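You operate a simulated robot arm through the tools that you are given. There is no shell and no other tool. Be economical: measure what you need, move in short steps, check, and stop when the job is done.

The job below is to be done with a simulated two-armed robot. You get a single attempt, and the scene is never put back.

TASK
Press the white zero button two times.
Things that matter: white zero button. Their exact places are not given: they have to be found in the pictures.

Only the result counts: the job must be done as asked and must still hold three seconds after the hand-in. Knocking over, shifting, dropping, spilling or breaking anything else fails it.

THE ROBOT
Two 7-joint arms with two-finger parallel grippers on one trunk, on a base that drives. Base frame: it is fixed to the floor where the robot stands at the start and does not move with it; the origin is under the middle of the robot, x ahead of it, y to its left, z up. Lengths are in mm, angles in rad, forces in N, time in s.
The left shoulder is at the start at [70, 163, 1045], the right one opposite. With the tool pointing down near the work surface each hand reaches from about 380 to 880 mm from the robot's upright axis, wherever it stands, measured 20 degrees to its own side. Places, roughly: white zero button [900, 0, 700]. Payload 3.43 kg a hand.
The TCP of each hand is the grasp point between the finger pads, 34 mm short of the fingertips. In the tool frame z runs along the fingers and y along their closing line. Largest opening 128 mm; finger width 24, thickness 12; the body of the gripper, 48 by 130 mm, starts 96 mm behind the TCP.
Orientation is that of the tool frame in the base frame, as [roll, pitch, yaw] about the fixed x, y, z axes, in that order (R = Rz(yaw) Ry(pitch) Rx(roll)). With the fingers straight down and closing along the base's y, the tool's x points along the base's -x, its y along +y and its z along -z.

THE INTERFACE
- The arms move only by the tool move_arm. It takes "left_steps", "right_steps" or both (then of equal length, played together; a hand with none holds still); each is a list of rows, each a list of 7 numbers: the shift along the base's x, y, z in mm, then the turn, a rotation vector about the base's x, y, z in rad, then the finger opening in mm, from 0 to 128. In form: [[x, y, z, ax, ay, az, grip], ...]. A call has 1 to 8 rows; each row shifts and turns the commanded pose from where the row before left it. Rows are played at 5 a second. More than 50 mm and 0.15 rad between two rows, or a gripper value outside its range, and nothing of the call is played. A pose out of reach is approached as far as the arm can. The call stops where the force on the tool passes 40 N (or 10 N more than at its start, if that is more) or the arm is blocked; 0.2 s more then pass. Each finger travels about 153 mm/s and halts on what it meets, pressing with about 35 N; the grip force reading is that of the motor and also rises with nothing between the fingers. The clock runs only during rows and for 0.2 s after the last one: add rows that do not move to give the fingers time. The reply holds the time, the measured pose of the TCP, the force on the tool along the base axes, the opening and the grip force, in the units named above and with some noise, with the torque about the TCP (base axes, N m) and any sound that the robot's microphone picked up.
- Cameras (640 x 400 px; columns grow to the right, rows downward): "scene" is now at [137.6, 0.9, 1280.7]; the picture's right is [0.10, -1.00, 0.00], its down [-0.52, -0.05, -0.85] and it looks along [0.85, 0.08, -0.52] (base axes); focal length 265 px, centre (320, 200). "left" rides on the left gripper at [76, 11, -160] in its tool frame; the picture's right is [-0.15, 0.99, 0.00], its down [-0.88, -0.13, -0.46] and it looks along [-0.45, -0.07, 0.89] (tool axes); focal length 234 px, centre (320, 200). "right" rides on the right gripper at [76, -11, -160] in its tool frame; the picture's right is [0.15, 0.99, 0.00], its down [-0.88, 0.13, -0.46] and it looks along [-0.45, 0.07, 0.89] (tool axes); focal length 234 px, centre (320, 200).
- get_image(camera): a new picture of that camera. It takes no simulated time.
- raise_lower(by): slides the trunk up (or, below 0, down) by that many mm; the arms and the scene camera ride with it, the base frame stays. It gives what a move gives, with no picture.
- drive_base(legs): drives the robot by 1 to 6 legs, each [ahead, left, turn to the left] in mm, mm and rad, along the robot's own axes; the way and the turn of a leg run together, so that a leg with both is an arc; at most 1500 mm and 3.142 rad a leg. The arms and the cameras ride along, it lands a little off, and it stops where it bumps. It gives what a move gives.
- head_to(pan, tilt): turns the head with the scene camera to pan (to the left, within 1.501 rad either way) and tilt (down, from -0.506 to 1.204), counted from straight ahead of the robot. It gives what a move gives.
- point_at(camera, pixels): for up to 12 pixels [column, row] of the newest picture of that camera ("zoom" is the newest enlarged one), the place [x, y, z] in the base frame of the surface seen there, good to about 2 mm, but the place of the scene camera against the robot may be out by one fixed shift of up to 12 mm in any direction. It takes no simulated time.
- zoom(camera, box): a new picture of the part [left, top, right, bottom] of that camera's present view, enlarged. It takes no simulated time.
- finish_job(): hands the job in; it is judged then, once.

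Keep the steps short. Do not move on a guess: measure, check each grasp and each placing, and mend mistakes. In all there are 80 turns and 58 pictures (those below and enlarged ones count). Leave the grippers open and the arms clear of the work at the hand-in unless told otherwise, and finish with a single line.

The tools are called by a JSON object that holds its "name" and its "arguments". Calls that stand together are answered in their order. move_arm: Moves the arms, as the interface text tells. Its arguments: {"type":"object","properties":{"left_steps":{"type":"array"},"right_steps":{"type":"array"}},"required":[]} The other tools are called the same way: raise_lower (by) slides the trunk up or down; drive_base (legs) drives the base; head_to (pan, tilt) turns the head that bears the scene camera; get_image (camera) takes a picture; point_at (camera, pixels) gives the place of the surface under pixels of a picture; zoom (camera, box) takes an enlarged picture of a part of a camera's view; finish_job () hands the job in.

At the start:

```text
time: 0.0
left_tool_pos: [614.2, 302.9, 880.1]
left_tcp_rot: [3.142, -0.001, 3.141]
left_wrist_force: [0.8, -1.1, 1.1]
left_ft_torque: [0.02, 0.01, -0.03]
left_width: 128.1
left_grasp_force: 0.0
right_tool_pos: [673.8, -259.7, 893.5]
right_tcp_rot: [-3.141, 0.001, 3.142]
right_wrist_force: [0.0, -0.6, 0.0]
right_ft_torque: [0.0, 0.01, 0.0]
right_width: 128.0
right_grasp_force: 0.0
trunk travel left (down, up): [-525.0, 415.0]
robot x, y, heading: [1.4, -1.7, -0.0]
head pan, tilt: [0.098, 0.55]
```

scene: 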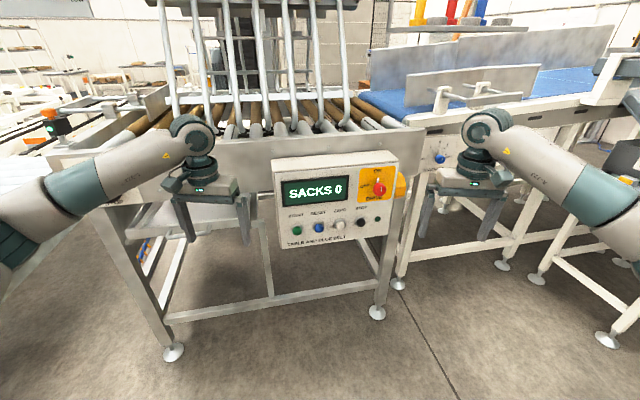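
right: 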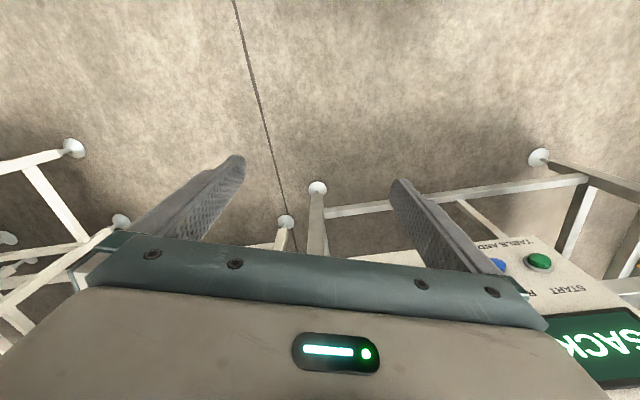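
left: 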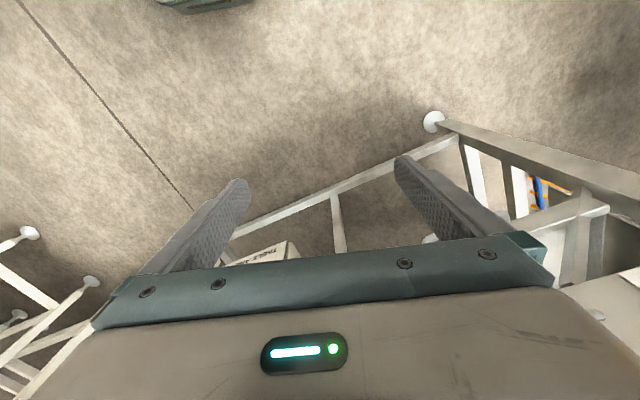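

I see a panel with a display "SACKS 0" and buttons below it, a white one near (339,225). I'll enlarge it to read the labels.

{"name": "zoom", "arguments": {"camera": "scene", "box": [260, 145, 420, 255]}}

```text
3.64 times, centred on (340, 200) of scene
```

zoom: 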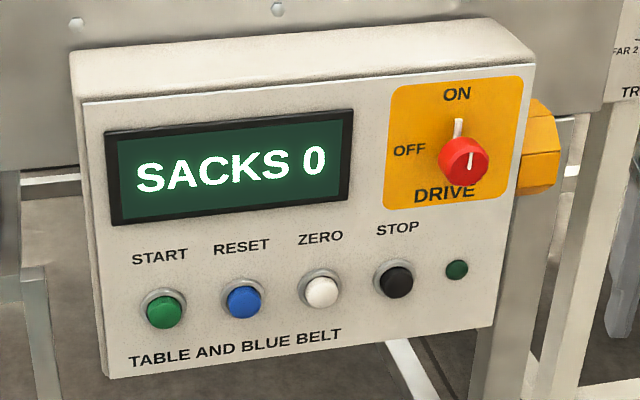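

The white ZERO button is at zoom (322,291). I'll measure it, the neighbours and the panel face.

{"name": "point_at", "arguments": {"camera": "zoom", "pixels": [[322, 291], [164, 312], [244, 302], [397, 282], [110, 368], [490, 315], [90, 115], [530, 75], [285, 270], [320, 250], [305, 290], [461, 160]]}}

```text
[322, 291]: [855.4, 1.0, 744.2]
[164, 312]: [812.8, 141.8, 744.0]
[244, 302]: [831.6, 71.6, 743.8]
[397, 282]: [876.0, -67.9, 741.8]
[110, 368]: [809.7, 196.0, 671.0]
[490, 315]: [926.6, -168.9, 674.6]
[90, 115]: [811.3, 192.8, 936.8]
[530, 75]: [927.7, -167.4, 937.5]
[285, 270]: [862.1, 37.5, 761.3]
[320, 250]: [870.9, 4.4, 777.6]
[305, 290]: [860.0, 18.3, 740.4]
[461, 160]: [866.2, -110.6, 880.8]
```

The panel face is upright. Its inward normal is about [0.952, 0.305, 0], so the press heading is about 0.31 rad. I'll use the right hand: close the fingers and pitch the tool up towards horizontal, well clear of the panel.

{"name": "move_arm", "arguments": {"right_steps": [[-10, 0, 0, 0, -0.1428, 0, 0], [-10, 0, 0, 0, -0.1428, 0, 0], [-10, 0, 0, 0, -0.1428, 0, 0], [-10, 0, 0, 0, -0.1428, 0, 0], [-10, 0, 0, 0, -0.1428, 0, 0], [-10, 0, 0, 0, -0.1428, 0, 0], [-10, 0, 0, 0, -0.1428, 0, 0], [-10, 0, 0, 0, -0.1428, 0, 0]]}}

```text
time: 1.8
left_tool_pos: [614.5, 301.7, 881.0]
left_tcp_rot: [3.138, 0.0, 3.141]
left_wrist_force: [0.6, 0.0, 0.0]
left_ft_torque: [0.03, 0.0, 0.0]
left_width: 127.8
left_grasp_force: 0.0
right_tool_pos: [593.2, -266.7, 893.7]
right_tcp_rot: [3.135, 1.137, 3.135]
right_wrist_force: [-0.6, -1.2, 0.7]
right_ft_torque: [0.03, 0.01, 0.03]
right_width: 0.0
right_grasp_force: 33.4
right hand out of reach, approached as far as the arm can: row 8
trunk travel left (down, up): [-525.0, 415.0]
robot x, y, heading: [0.2, -1.9, 0.002]
head pan, tilt: [0.098, 0.55]
```

The fingers are closed, and the arm hit its reach limit because it was drawn back too far. I'll move it forward, inward and down while finishing the pitch, then yaw.

{"name": "move_arm", "arguments": {"right_steps": [[20, 20, -20, 0, 0, 0, 0], [20, 25, -20, 0, -0.108, 0, 0], [20, 25, -20, 0, -0.108, 0, 0], [10, 25, -20, 0, -0.108, 0, 0], [10, 25, -20, 0, -0.11, 0, 0], [0, 25, -20, 0, 0, 0.105, 0], [0, 25, -20, 0, 0, 0.105, 0], [0, 25, -10, 0, 0, 0.1, 0]]}}

{"name": "get_image", "arguments": {"camera": "scene"}}

{"name": "get_image", "arguments": {"camera": "right"}}

```text
time: 3.6
left_tool_pos: [615.9, 303.5, 879.6]
left_tcp_rot: [-3.141, 0.001, -3.14]
left_wrist_force: [0.1, -0.8, -0.4]
left_ft_torque: [0.01, 0.03, -0.01]
left_width: 128.1
left_grasp_force: 0.0
right_tool_pos: [593.5, -191.3, 844.7]
right_tcp_rot: [3.14, 1.135, -2.831]
right_wrist_force: [0.9, 0.5, 0.5]
right_ft_torque: [-0.01, 0.02, 0.01]
right_width: 0.0
right_grasp_force: 33.2
right hand out of reach, approached as far as the arm can: row 1, 2, 3, 4, 5
trunk travel left (down, up): [-525.0, 415.0]
robot x, y, heading: [-3.7, -2.6, 0.001]
head pan, tilt: [0.098, 0.55]
```

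```text
53 pictures are left
```

scene: 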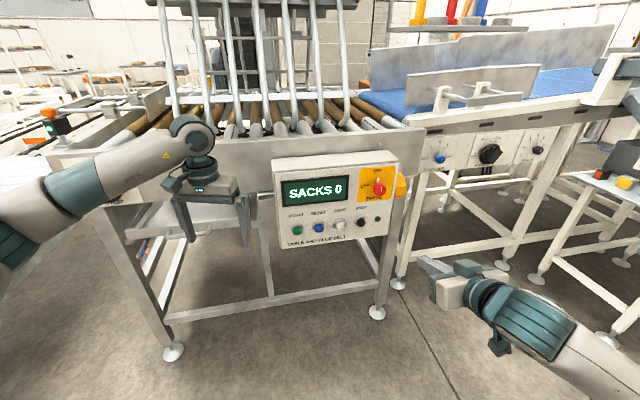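

```text
52 pictures are left
```

right: 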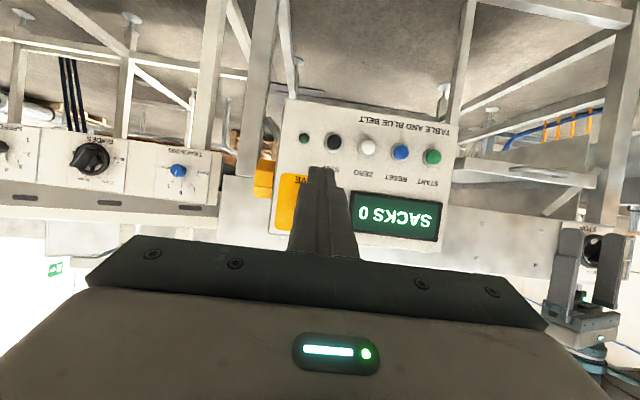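

Now the wrist camera sees the white ZERO button at (368,147). I'll measure it there as an independent check. After that I'll advance and go on with the pitch, which may work now that there's more reach.

{"name": "point_at", "arguments": {"camera": "right", "pixels": [[368, 147], [335, 142], [401, 152], [433, 157], [290, 150], [440, 170], [350, 113], [322, 172]]}}

{"name": "move_arm", "arguments": {"right_steps": [[25, 30, -5, 0, 0, 0, 0], [25, 30, -5, 0, 0, 0, 0], [20, 30, -5, 0.031, -0.095, 0, 0], [10, 25, -5, 0.031, -0.095, 0, 0], [0, 10, 0, 0.031, -0.095, 0, 0], [0, 0, 0, 0.031, -0.095, 0, 0]]}}

```text
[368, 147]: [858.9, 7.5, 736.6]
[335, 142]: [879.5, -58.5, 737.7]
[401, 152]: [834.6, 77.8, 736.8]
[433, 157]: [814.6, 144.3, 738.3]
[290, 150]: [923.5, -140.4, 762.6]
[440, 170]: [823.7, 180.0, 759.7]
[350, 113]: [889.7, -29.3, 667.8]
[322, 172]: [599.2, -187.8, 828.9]
```

```text
time: 5.0
left_tool_pos: [613.2, 303.2, 880.2]
left_tcp_rot: [3.141, 0.0, -3.141]
left_wrist_force: [-0.2, 0.1, -0.3]
left_ft_torque: [0.02, -0.03, -0.03]
left_width: 128.1
left_grasp_force: 0.0
right_tool_pos: [639.4, -169.2, 807.2]
right_tcp_rot: [3.129, 1.215, -2.838]
right_wrist_force: [0.7, 0.6, -0.6]
right_ft_torque: [0.01, 0.0, -0.01]
right_width: 0.0
right_grasp_force: 33.1
right hand out of reach, approached as far as the arm can: row 2, 3, 4, 5, 6
trunk travel left (down, up): [-525.0, 415.0]
robot x, y, heading: [2.2, 0.5, 0.001]
head pan, tilt: [0.098, 0.55]
```

Wrist reading puts the button at about [859, 7, 737], up to 8 mm from the scene reading, and I trust the wrist one more. The arm is cramped because the shoulder is high above the work, so I'll lower the trunk 220 mm.

{"name": "raise_lower", "arguments": {"by": -220}}

{"name": "move_arm", "arguments": {"right_steps": [[0, 0, 25, 0, 0, 0, 0], [0, 10, 25, 0, 0, 0, 0], [0, 15, 25, 0.031, -0.095, 0, 0], [0, 15, 25, 0.031, -0.095, 0, 0], [0, 15, 25, 0.031, -0.095, 0, 0], [0, 15, 15, 0.022, -0.07, 0, 0]]}}

```text
time: 7.3
left_tool_pos: [615.0, 303.3, 661.5]
left_tcp_rot: [3.141, -0.001, -3.141]
left_wrist_force: [-0.5, 0.1, 0.1]
left_ft_torque: [0.0, -0.01, 0.02]
left_width: 128.2
left_grasp_force: 0.1
right_tool_pos: [639.4, -169.7, 588.1]
right_tcp_rot: [3.129, 1.216, -2.838]
right_wrist_force: [0.2, -0.5, -0.7]
right_ft_torque: [0.0, -0.01, -0.02]
right_width: 0.1
right_grasp_force: 33.2
trunk travel left (down, up): [-305.0, 635.0]
robot x, y, heading: [1.1, -1.1, 0.001]
head pan, tilt: [0.098, 0.55]
```

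```text
time: 8.7
left_tool_pos: [613.6, 302.9, 659.4]
left_tcp_rot: [3.141, 0.001, 3.14]
left_wrist_force: [1.0, -0.1, 0.5]
left_ft_torque: [-0.02, -0.02, 0.01]
left_width: 128.1
left_grasp_force: 0.1
right_tool_pos: [640.4, -159.3, 636.3]
right_tcp_rot: [3.131, 1.215, -2.838]
right_wrist_force: [-0.3, 0.4, -0.2]
right_ft_torque: [0.03, 0.01, 0.0]
right_width: 0.1
right_grasp_force: 33.0
right hand out of reach, approached as far as the arm can: row 3, 4, 5, 6
trunk travel left (down, up): [-305.0, 635.0]
robot x, y, heading: [0.8, -0.2, 0.001]
head pan, tilt: [0.098, 0.55]
```

Pure turning is the blocked part, so I'll try translation only: up and inward.

{"name": "move_arm", "arguments": {"right_steps": [[0, 0, 30, 0, 0, 0, 0], [0, 0, 30, 0, 0, 0, 0], [0, 0, 30, 0, 0, 0, 0], [0, 0, 20, 0, 0, 0, 0], [10, 25, 0, 0, 0, 0, 0], [10, 25, 0, 0, 0, 0, 0], [10, 25, 0, 0, 0, 0, 0]]}}

{"name": "get_image", "arguments": {"camera": "scene"}}

```text
time: 10.3
left_tool_pos: [615.0, 303.6, 660.4]
left_tcp_rot: [-3.141, -0.001, -3.14]
left_wrist_force: [0.6, 0.5, -0.2]
left_ft_torque: [0.0, 0.0, 0.02]
left_width: 128.0
left_grasp_force: 0.0
right_tool_pos: [668.2, -83.9, 747.2]
right_tcp_rot: [3.13, 1.214, -2.838]
right_wrist_force: [-0.9, -0.2, -1.0]
right_ft_torque: [-0.02, -0.01, 0.0]
right_width: 0.0
right_grasp_force: 32.8
trunk travel left (down, up): [-305.0, 635.0]
robot x, y, heading: [-4.0, 0.8, 0.0]
head pan, tilt: [0.098, 0.55]
```

```text
51 pictures are left
```

scene: 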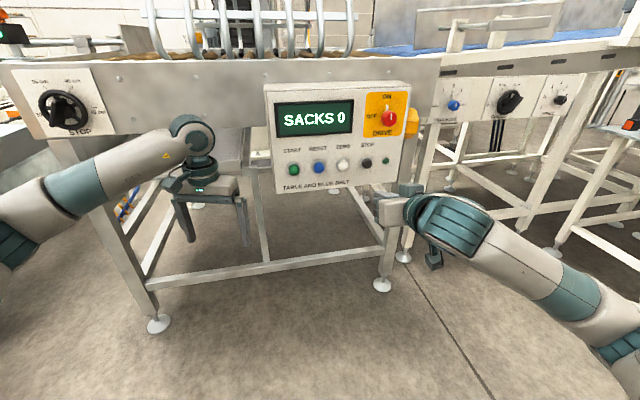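

That worked. Now I'll try the remaining 0.35 rad of pitch from here.

{"name": "move_arm", "arguments": {"right_steps": [[0, 0, 0, 0.031, -0.095, 0, 0], [0, 0, 0, 0.031, -0.095, 0, 0], [0, 0, 0, 0.031, -0.095, 0, 0], [0, 0, 0, 0.017, -0.053, 0, 0]]}}

{"name": "get_image", "arguments": {"camera": "right"}}

```text
time: 11.3
left_tool_pos: [614.6, 303.7, 660.3]
left_tcp_rot: [3.141, 0.0, 3.14]
left_wrist_force: [0.7, -1.1, 0.4]
left_ft_torque: [0.0, 0.01, 0.0]
left_width: 127.8
left_grasp_force: 0.1
right_tool_pos: [669.2, -83.7, 748.9]
right_tcp_rot: [3.127, 1.266, -2.839]
right_wrist_force: [0.2, -0.6, -0.7]
right_ft_torque: [0.01, 0.01, 0.0]
right_width: 0.0
right_grasp_force: 32.9
right hand out of reach, approached as far as the arm can: row 2, 3, 4
trunk travel left (down, up): [-305.0, 635.0]
robot x, y, heading: [-1.6, -1.0, 0.001]
head pan, tilt: [0.098, 0.55]
```

```text
50 pictures are left
```

right: 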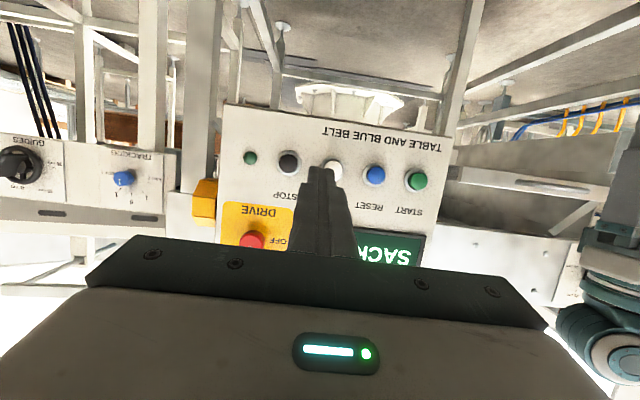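

The tool is now within 17° of level, which is good enough for pressing along the panel normal. I'll re-measure the button with the closer wrist camera.

{"name": "zoom", "arguments": {"camera": "right", "box": [270, 120, 430, 220]}}

```text
4.00 times, centred on (350, 170) of right
```

zoom: 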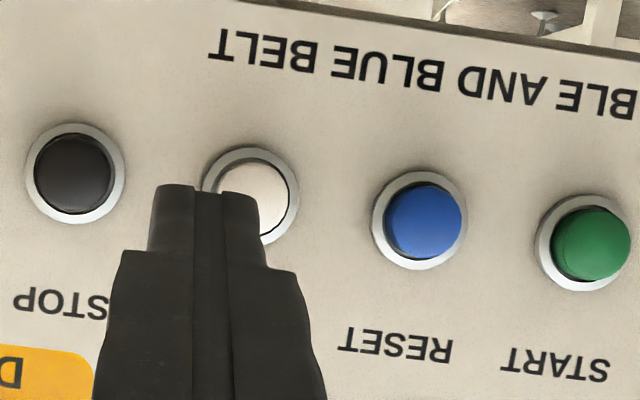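

{"name": "point_at", "arguments": {"camera": "zoom", "pixels": [[265, 190], [75, 172], [424, 220], [590, 240], [253, 163], [286, 195], [252, 120], [310, 200], [160, 120], [520, 180], [195, 195], [250, 152]]}}

```text
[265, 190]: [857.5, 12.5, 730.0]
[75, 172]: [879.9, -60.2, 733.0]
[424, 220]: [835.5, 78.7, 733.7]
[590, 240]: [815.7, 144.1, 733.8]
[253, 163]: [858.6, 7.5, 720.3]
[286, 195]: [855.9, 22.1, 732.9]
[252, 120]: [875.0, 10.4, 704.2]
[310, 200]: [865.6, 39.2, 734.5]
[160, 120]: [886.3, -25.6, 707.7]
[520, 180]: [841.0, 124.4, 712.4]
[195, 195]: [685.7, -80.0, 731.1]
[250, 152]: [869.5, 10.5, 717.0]
```

By interpolating between its neighbours, the ZERO cap centre is about [857.7, 9.2, 733.5]. The press direction is [0.9525, 0.3045, 0]. I'll line up sideways, then advance about 130 mm, which leaves about a 40 mm gap.

{"name": "move_arm", "arguments": {"right_steps": [[-9.5, 29.6, -12, 0, 0, 0, 0], [31, 10, 0, 0, 0, 0, 0], [31, 10, 0, 0, 0, 0, 0], [31, 10, 0, 0, 0, 0, 0], [31, 9.7, 0, 0, 0, 0, 0], [0, 0, 0, 0, 0, 0, 0]]}}

{"name": "get_image", "arguments": {"camera": "right"}}

{"name": "zoom", "arguments": {"camera": "scene", "box": [260, 70, 420, 210]}}

```text
time: 12.7
left_tool_pos: [614.3, 301.4, 660.5]
left_tcp_rot: [-3.141, -0.002, 3.14]
left_wrist_force: [0.1, 0.5, 0.1]
left_ft_torque: [-0.01, -0.01, 0.02]
left_width: 128.0
left_grasp_force: 0.0
right_tool_pos: [785.0, -21.4, 738.6]
right_tcp_rot: [3.127, 1.265, -2.841]
right_wrist_force: [0.7, 0.5, -0.4]
right_ft_torque: [0.02, -0.03, 0.01]
right_width: 0.2
right_grasp_force: 32.6
right hand out of reach, approached as far as the arm can: row 1
trunk travel left (down, up): [-305.0, 635.0]
robot x, y, heading: [-0.9, -0.9, -0.004]
head pan, tilt: [0.098, 0.55]
```

```text
48 pictures are left
```

right: 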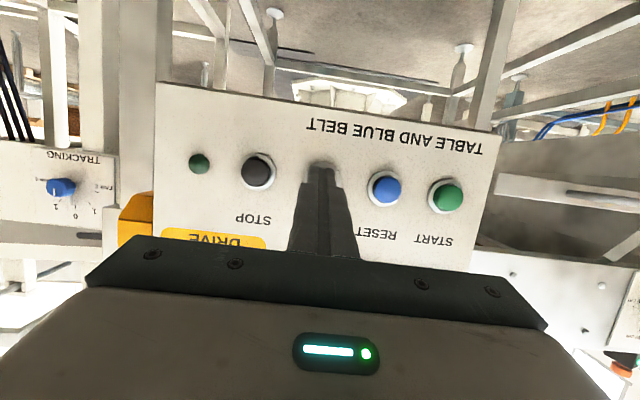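

```text
2.86 times, centred on (340, 140) of scene
```

zoom: 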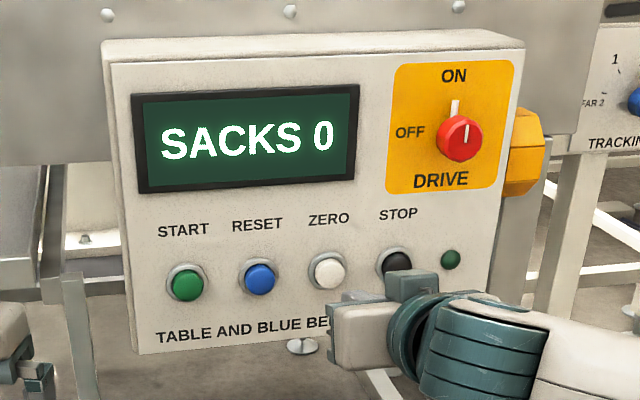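

I need 7 mm more sideways. I'll correct that and advance 28 mm, leaving about 14 mm, and then check alignment.

{"name": "move_arm", "arguments": {"right_steps": [[-2.1, 6.7, -2, 0, 0, 0, 0], [13.3, 4.3, 0, 0, 0, 0, 0], [13.3, 4.3, 0, 0, 0, 0, 0], [0, 0, 0, 0, 0, 0, 0]]}}

{"name": "zoom", "arguments": {"camera": "right", "box": [240, 120, 400, 220]}}

{"name": "zoom", "arguments": {"camera": "scene", "box": [310, 120, 390, 170]}}

```text
time: 13.7
left_tool_pos: [614.1, 302.1, 660.8]
left_tcp_rot: [-3.142, 0.001, -3.141]
left_wrist_force: [0.0, -0.2, 0.1]
left_ft_torque: [-0.03, 0.03, -0.03]
left_width: 127.9
left_grasp_force: 0.1
right_tool_pos: [808.4, -6.4, 735.1]
right_tcp_rot: [3.129, 1.266, -2.841]
right_wrist_force: [0.4, 0.2, -0.6]
right_ft_torque: [0.0, 0.0, 0.05]
right_width: 0.2
right_grasp_force: 32.7
trunk travel left (down, up): [-305.0, 635.0]
robot x, y, heading: [-0.2, 0.1, 0.0]
head pan, tilt: [0.098, 0.55]
```

```text
4.00 times, centred on (320, 170) of right
```

zoom: 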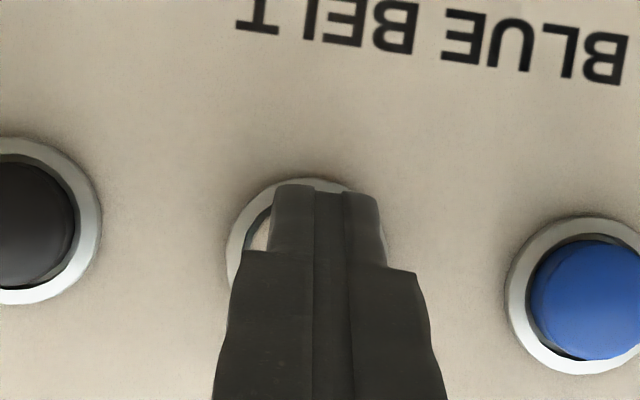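

```text
8.00 times, centred on (350, 145) of scene
```

zoom: 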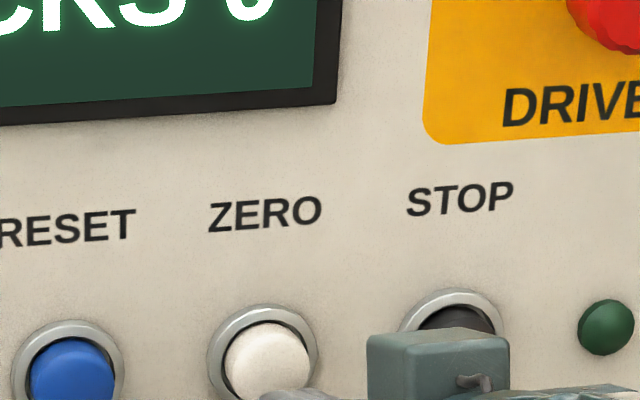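

By the numbers the lateral offset is about 0. I'll check it directly by measuring the tip edges and the visible bezel in a wrist view.

{"name": "zoom", "arguments": {"camera": "right", "box": [240, 120, 400, 220]}}

{"name": "point_at", "arguments": {"camera": "zoom", "pixels": [[280, 200], [300, 200], [330, 200], [355, 205], [370, 210], [15, 225], [590, 300], [262, 230], [235, 245], [300, 182]]}}

```text
4.00 times, centred on (320, 170) of right
```

zoom: 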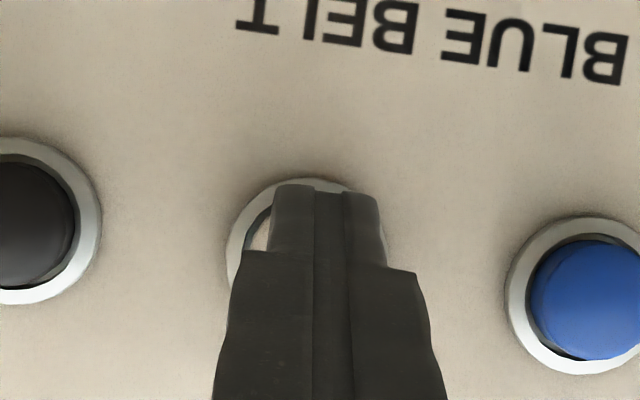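

```text
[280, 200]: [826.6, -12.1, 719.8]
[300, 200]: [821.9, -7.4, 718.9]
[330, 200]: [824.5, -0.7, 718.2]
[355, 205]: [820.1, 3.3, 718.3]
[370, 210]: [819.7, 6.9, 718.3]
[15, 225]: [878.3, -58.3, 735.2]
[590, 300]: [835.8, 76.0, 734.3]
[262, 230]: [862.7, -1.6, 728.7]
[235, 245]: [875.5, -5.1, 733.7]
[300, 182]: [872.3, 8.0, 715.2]
```

The tip's sideways centre is 253.1 and the button's is 252.5, so they're aligned. I'll drop 4 mm to centre the leading upper edge and press in small steps, watching force and sound.

{"name": "move_arm", "arguments": {"right_steps": [[0, 0, -4, 0, 0, 0, 0], [5.7, 1.8, 0, 0, 0, 0, 0], [3.8, 1.2, 0, 0, 0, 0, 0], [1.9, 0.6, 0, 0, 0, 0, 0], [1.9, 0.6, 0, 0, 0, 0, 0]]}}

```text
time: 14.9
left_tool_pos: [613.9, 302.9, 660.4]
left_tcp_rot: [3.14, -0.001, -3.141]
left_wrist_force: [0.1, 0.5, 0.1]
left_ft_torque: [0.0, 0.03, -0.04]
left_width: 127.9
left_grasp_force: 0.0
right_tool_pos: [823.8, -2.9, 731.6]
right_tcp_rot: [3.126, 1.266, -2.839]
right_wrist_force: [-1.3, 0.4, -0.3]
right_ft_torque: [0.01, 0.01, 0.0]
right_width: 0.2
right_grasp_force: 32.8
trunk travel left (down, up): [-305.0, 635.0]
robot x, y, heading: [0.0, 0.9, -0.002]
head pan, tilt: [0.098, 0.55]
```

No clear contact yet. I'll go on in 1.5 mm steps.

{"name": "move_arm", "arguments": {"right_steps": [[1.43, 0.46, 0, 0, 0, 0, 0], [1.43, 0.46, 0, 0, 0, 0, 0]]}}

```text
time: 15.5
left_tool_pos: [615.8, 302.4, 659.9]
left_tcp_rot: [3.142, 0.0, 3.141]
left_wrist_force: [0.8, 0.6, 0.1]
left_ft_torque: [0.0, 0.0, 0.0]
left_width: 128.1
left_grasp_force: 0.0
right_tool_pos: [826.2, -2.8, 731.0]
right_tcp_rot: [3.126, 1.266, -2.84]
right_wrist_force: [-1.6, 0.2, -0.9]
right_ft_torque: [-0.03, 0.01, -0.03]
right_width: 0.0
right_grasp_force: 32.7
trunk travel left (down, up): [-305.0, 635.0]
robot x, y, heading: [-0.5, -1.1, -0.0]
head pan, tilt: [0.098, 0.55]
```

{"name": "move_arm", "arguments": {"right_steps": [[1.43, 0.46, 0, 0, 0, 0, 0], [1.43, 0.46, 0, 0, 0, 0, 0]]}}

{"name": "zoom", "arguments": {"camera": "scene", "box": [260, 70, 420, 210]}}

```text
time: 16.1
left_tool_pos: [613.3, 302.0, 661.2]
left_tcp_rot: [3.141, -0.001, -3.141]
left_wrist_force: [0.5, -0.5, -0.3]
left_ft_torque: [-0.01, 0.0, -0.05]
left_width: 128.2
left_grasp_force: 0.0
right_tool_pos: [828.4, -1.6, 731.2]
right_tcp_rot: [3.127, 1.267, -2.841]
right_wrist_force: [-2.3, -2.1, 0.2]
right_ft_torque: [0.03, -0.01, -0.04]
right_width: 0.0
right_grasp_force: 33.0
trunk travel left (down, up): [-305.0, 635.0]
robot x, y, heading: [-1.0, -0.8, -0.004]
head pan, tilt: [0.098, 0.55]
heard: click
```

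```text
2.86 times, centred on (340, 140) of scene
```

zoom: 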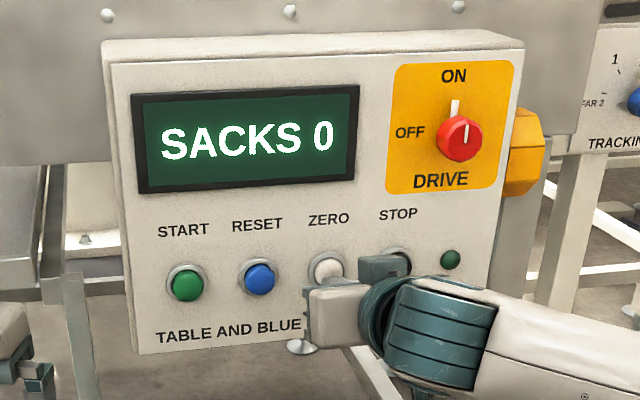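

There was a click with a rising contact force, so that's press one. I'll back off 12 mm so the button fully releases.

{"name": "move_arm", "arguments": {"right_steps": [[-5.7, -1.83, 0, 0, 0, 0, 0], [-5.7, -1.83, 0, 0, 0, 0, 0], [0, 0, 0, 0, 0, 0, 0], [0, 0, 0, 0, 0, 0, 0]]}}

```text
time: 17.1
left_tool_pos: [613.2, 302.9, 661.1]
left_tcp_rot: [-3.141, 0.001, -3.141]
left_wrist_force: [-0.3, 0.1, -0.6]
left_ft_torque: [-0.04, -0.01, 0.01]
left_width: 128.1
left_grasp_force: 0.0
right_tool_pos: [818.1, -5.3, 730.3]
right_tcp_rot: [3.127, 1.266, -2.841]
right_wrist_force: [-0.3, -0.8, 1.1]
right_ft_torque: [0.0, -0.01, 0.0]
right_width: 0.3
right_grasp_force: 33.1
trunk travel left (down, up): [-305.0, 635.0]
robot x, y, heading: [-0.3, -2.6, 0.003]
head pan, tilt: [0.098, 0.55]
```

The button is released and there's no contact force. Second press: the same 12 mm forward, in single steps near the end.

{"name": "move_arm", "arguments": {"right_steps": [[5.7, 1.83, 0, 0, 0, 0, 0], [2.85, 0.92, 0, 0, 0, 0, 0], [1.43, 0.46, 0, 0, 0, 0, 0], [1.43, 0.46, 0, 0, 0, 0, 0]]}}

```text
time: 18.1
left_tool_pos: [614.3, 303.7, 660.6]
left_tcp_rot: [-3.14, 0.0, -3.141]
left_wrist_force: [-0.4, 0.7, -1.1]
left_ft_torque: [-0.02, 0.03, 0.0]
left_width: 127.9
left_grasp_force: 0.1
right_tool_pos: [828.7, -1.5, 731.5]
right_tcp_rot: [3.127, 1.263, -2.841]
right_wrist_force: [-3.1, -1.8, 0.1]
right_ft_torque: [0.02, -0.03, -0.07]
right_width: 0.0
right_grasp_force: 32.7
trunk travel left (down, up): [-305.0, 635.0]
robot x, y, heading: [-0.1, 0.8, -0.001]
head pan, tilt: [0.098, 0.55]
heard: click
```

A second click. I'll back straight off, then open the fingers once well clear.

{"name": "move_arm", "arguments": {"right_steps": [[-9.5, -3.05, 0, 0, 0, 0, 0], [-19, -6.1, 0, 0, 0, 0, 0], [-28.6, -9.1, 0, 0, 0, 0, 0], [-28.6, -9.1, 0, 0, 0, 0, 0], [-28.6, -9.1, 0, 0, 0, 0, 0], [-28.6, -9.1, 0, 0, 0, 0, 60], [0, 0, 0, 0, 0, 0, 128], [0, 0, 0, 0, 0, 0, 128]]}}

{"name": "zoom", "arguments": {"camera": "scene", "box": [240, 60, 440, 220]}}

```text
time: 19.9
left_tool_pos: [614.3, 302.5, 660.4]
left_tcp_rot: [3.14, -0.001, 3.141]
left_wrist_force: [1.0, -0.4, 0.3]
left_ft_torque: [0.02, 0.0, -0.01]
left_width: 128.1
left_grasp_force: 0.0
right_tool_pos: [695.3, -67.3, 730.2]
right_tcp_rot: [3.116, 1.262, -2.845]
right_wrist_force: [-0.4, -0.1, -0.4]
right_ft_torque: [0.0, 0.0, 0.02]
right_width: 128.0
right_grasp_force: 0.1
right hand out of reach, approached as far as the arm can: row 6
trunk travel left (down, up): [-305.0, 635.0]
robot x, y, heading: [0.6, 4.1, 0.001]
head pan, tilt: [0.098, 0.55]
```

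```text
2.50 times, centred on (340, 140) of scene
```

zoom: 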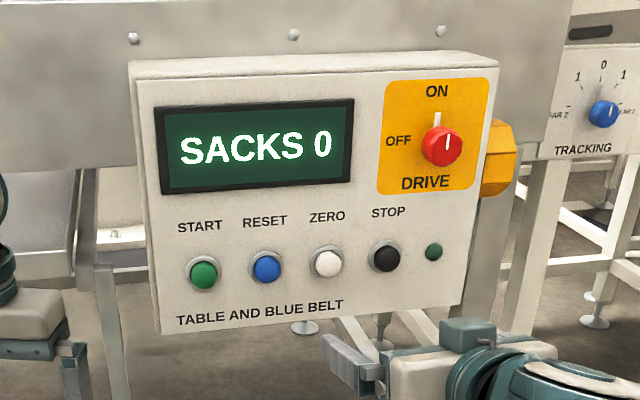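

The button has been pressed twice with one click each, nothing else was touched, and the gripper is open and clear. I'll hand in.

{"name": "finish_job", "arguments": {}}

```text
The job is handed in.
```

I pressed the white ZERO button two times, with one click heard per press; the display read "SACKS 0" throughout, so the clicks and contact forces are the evidence.
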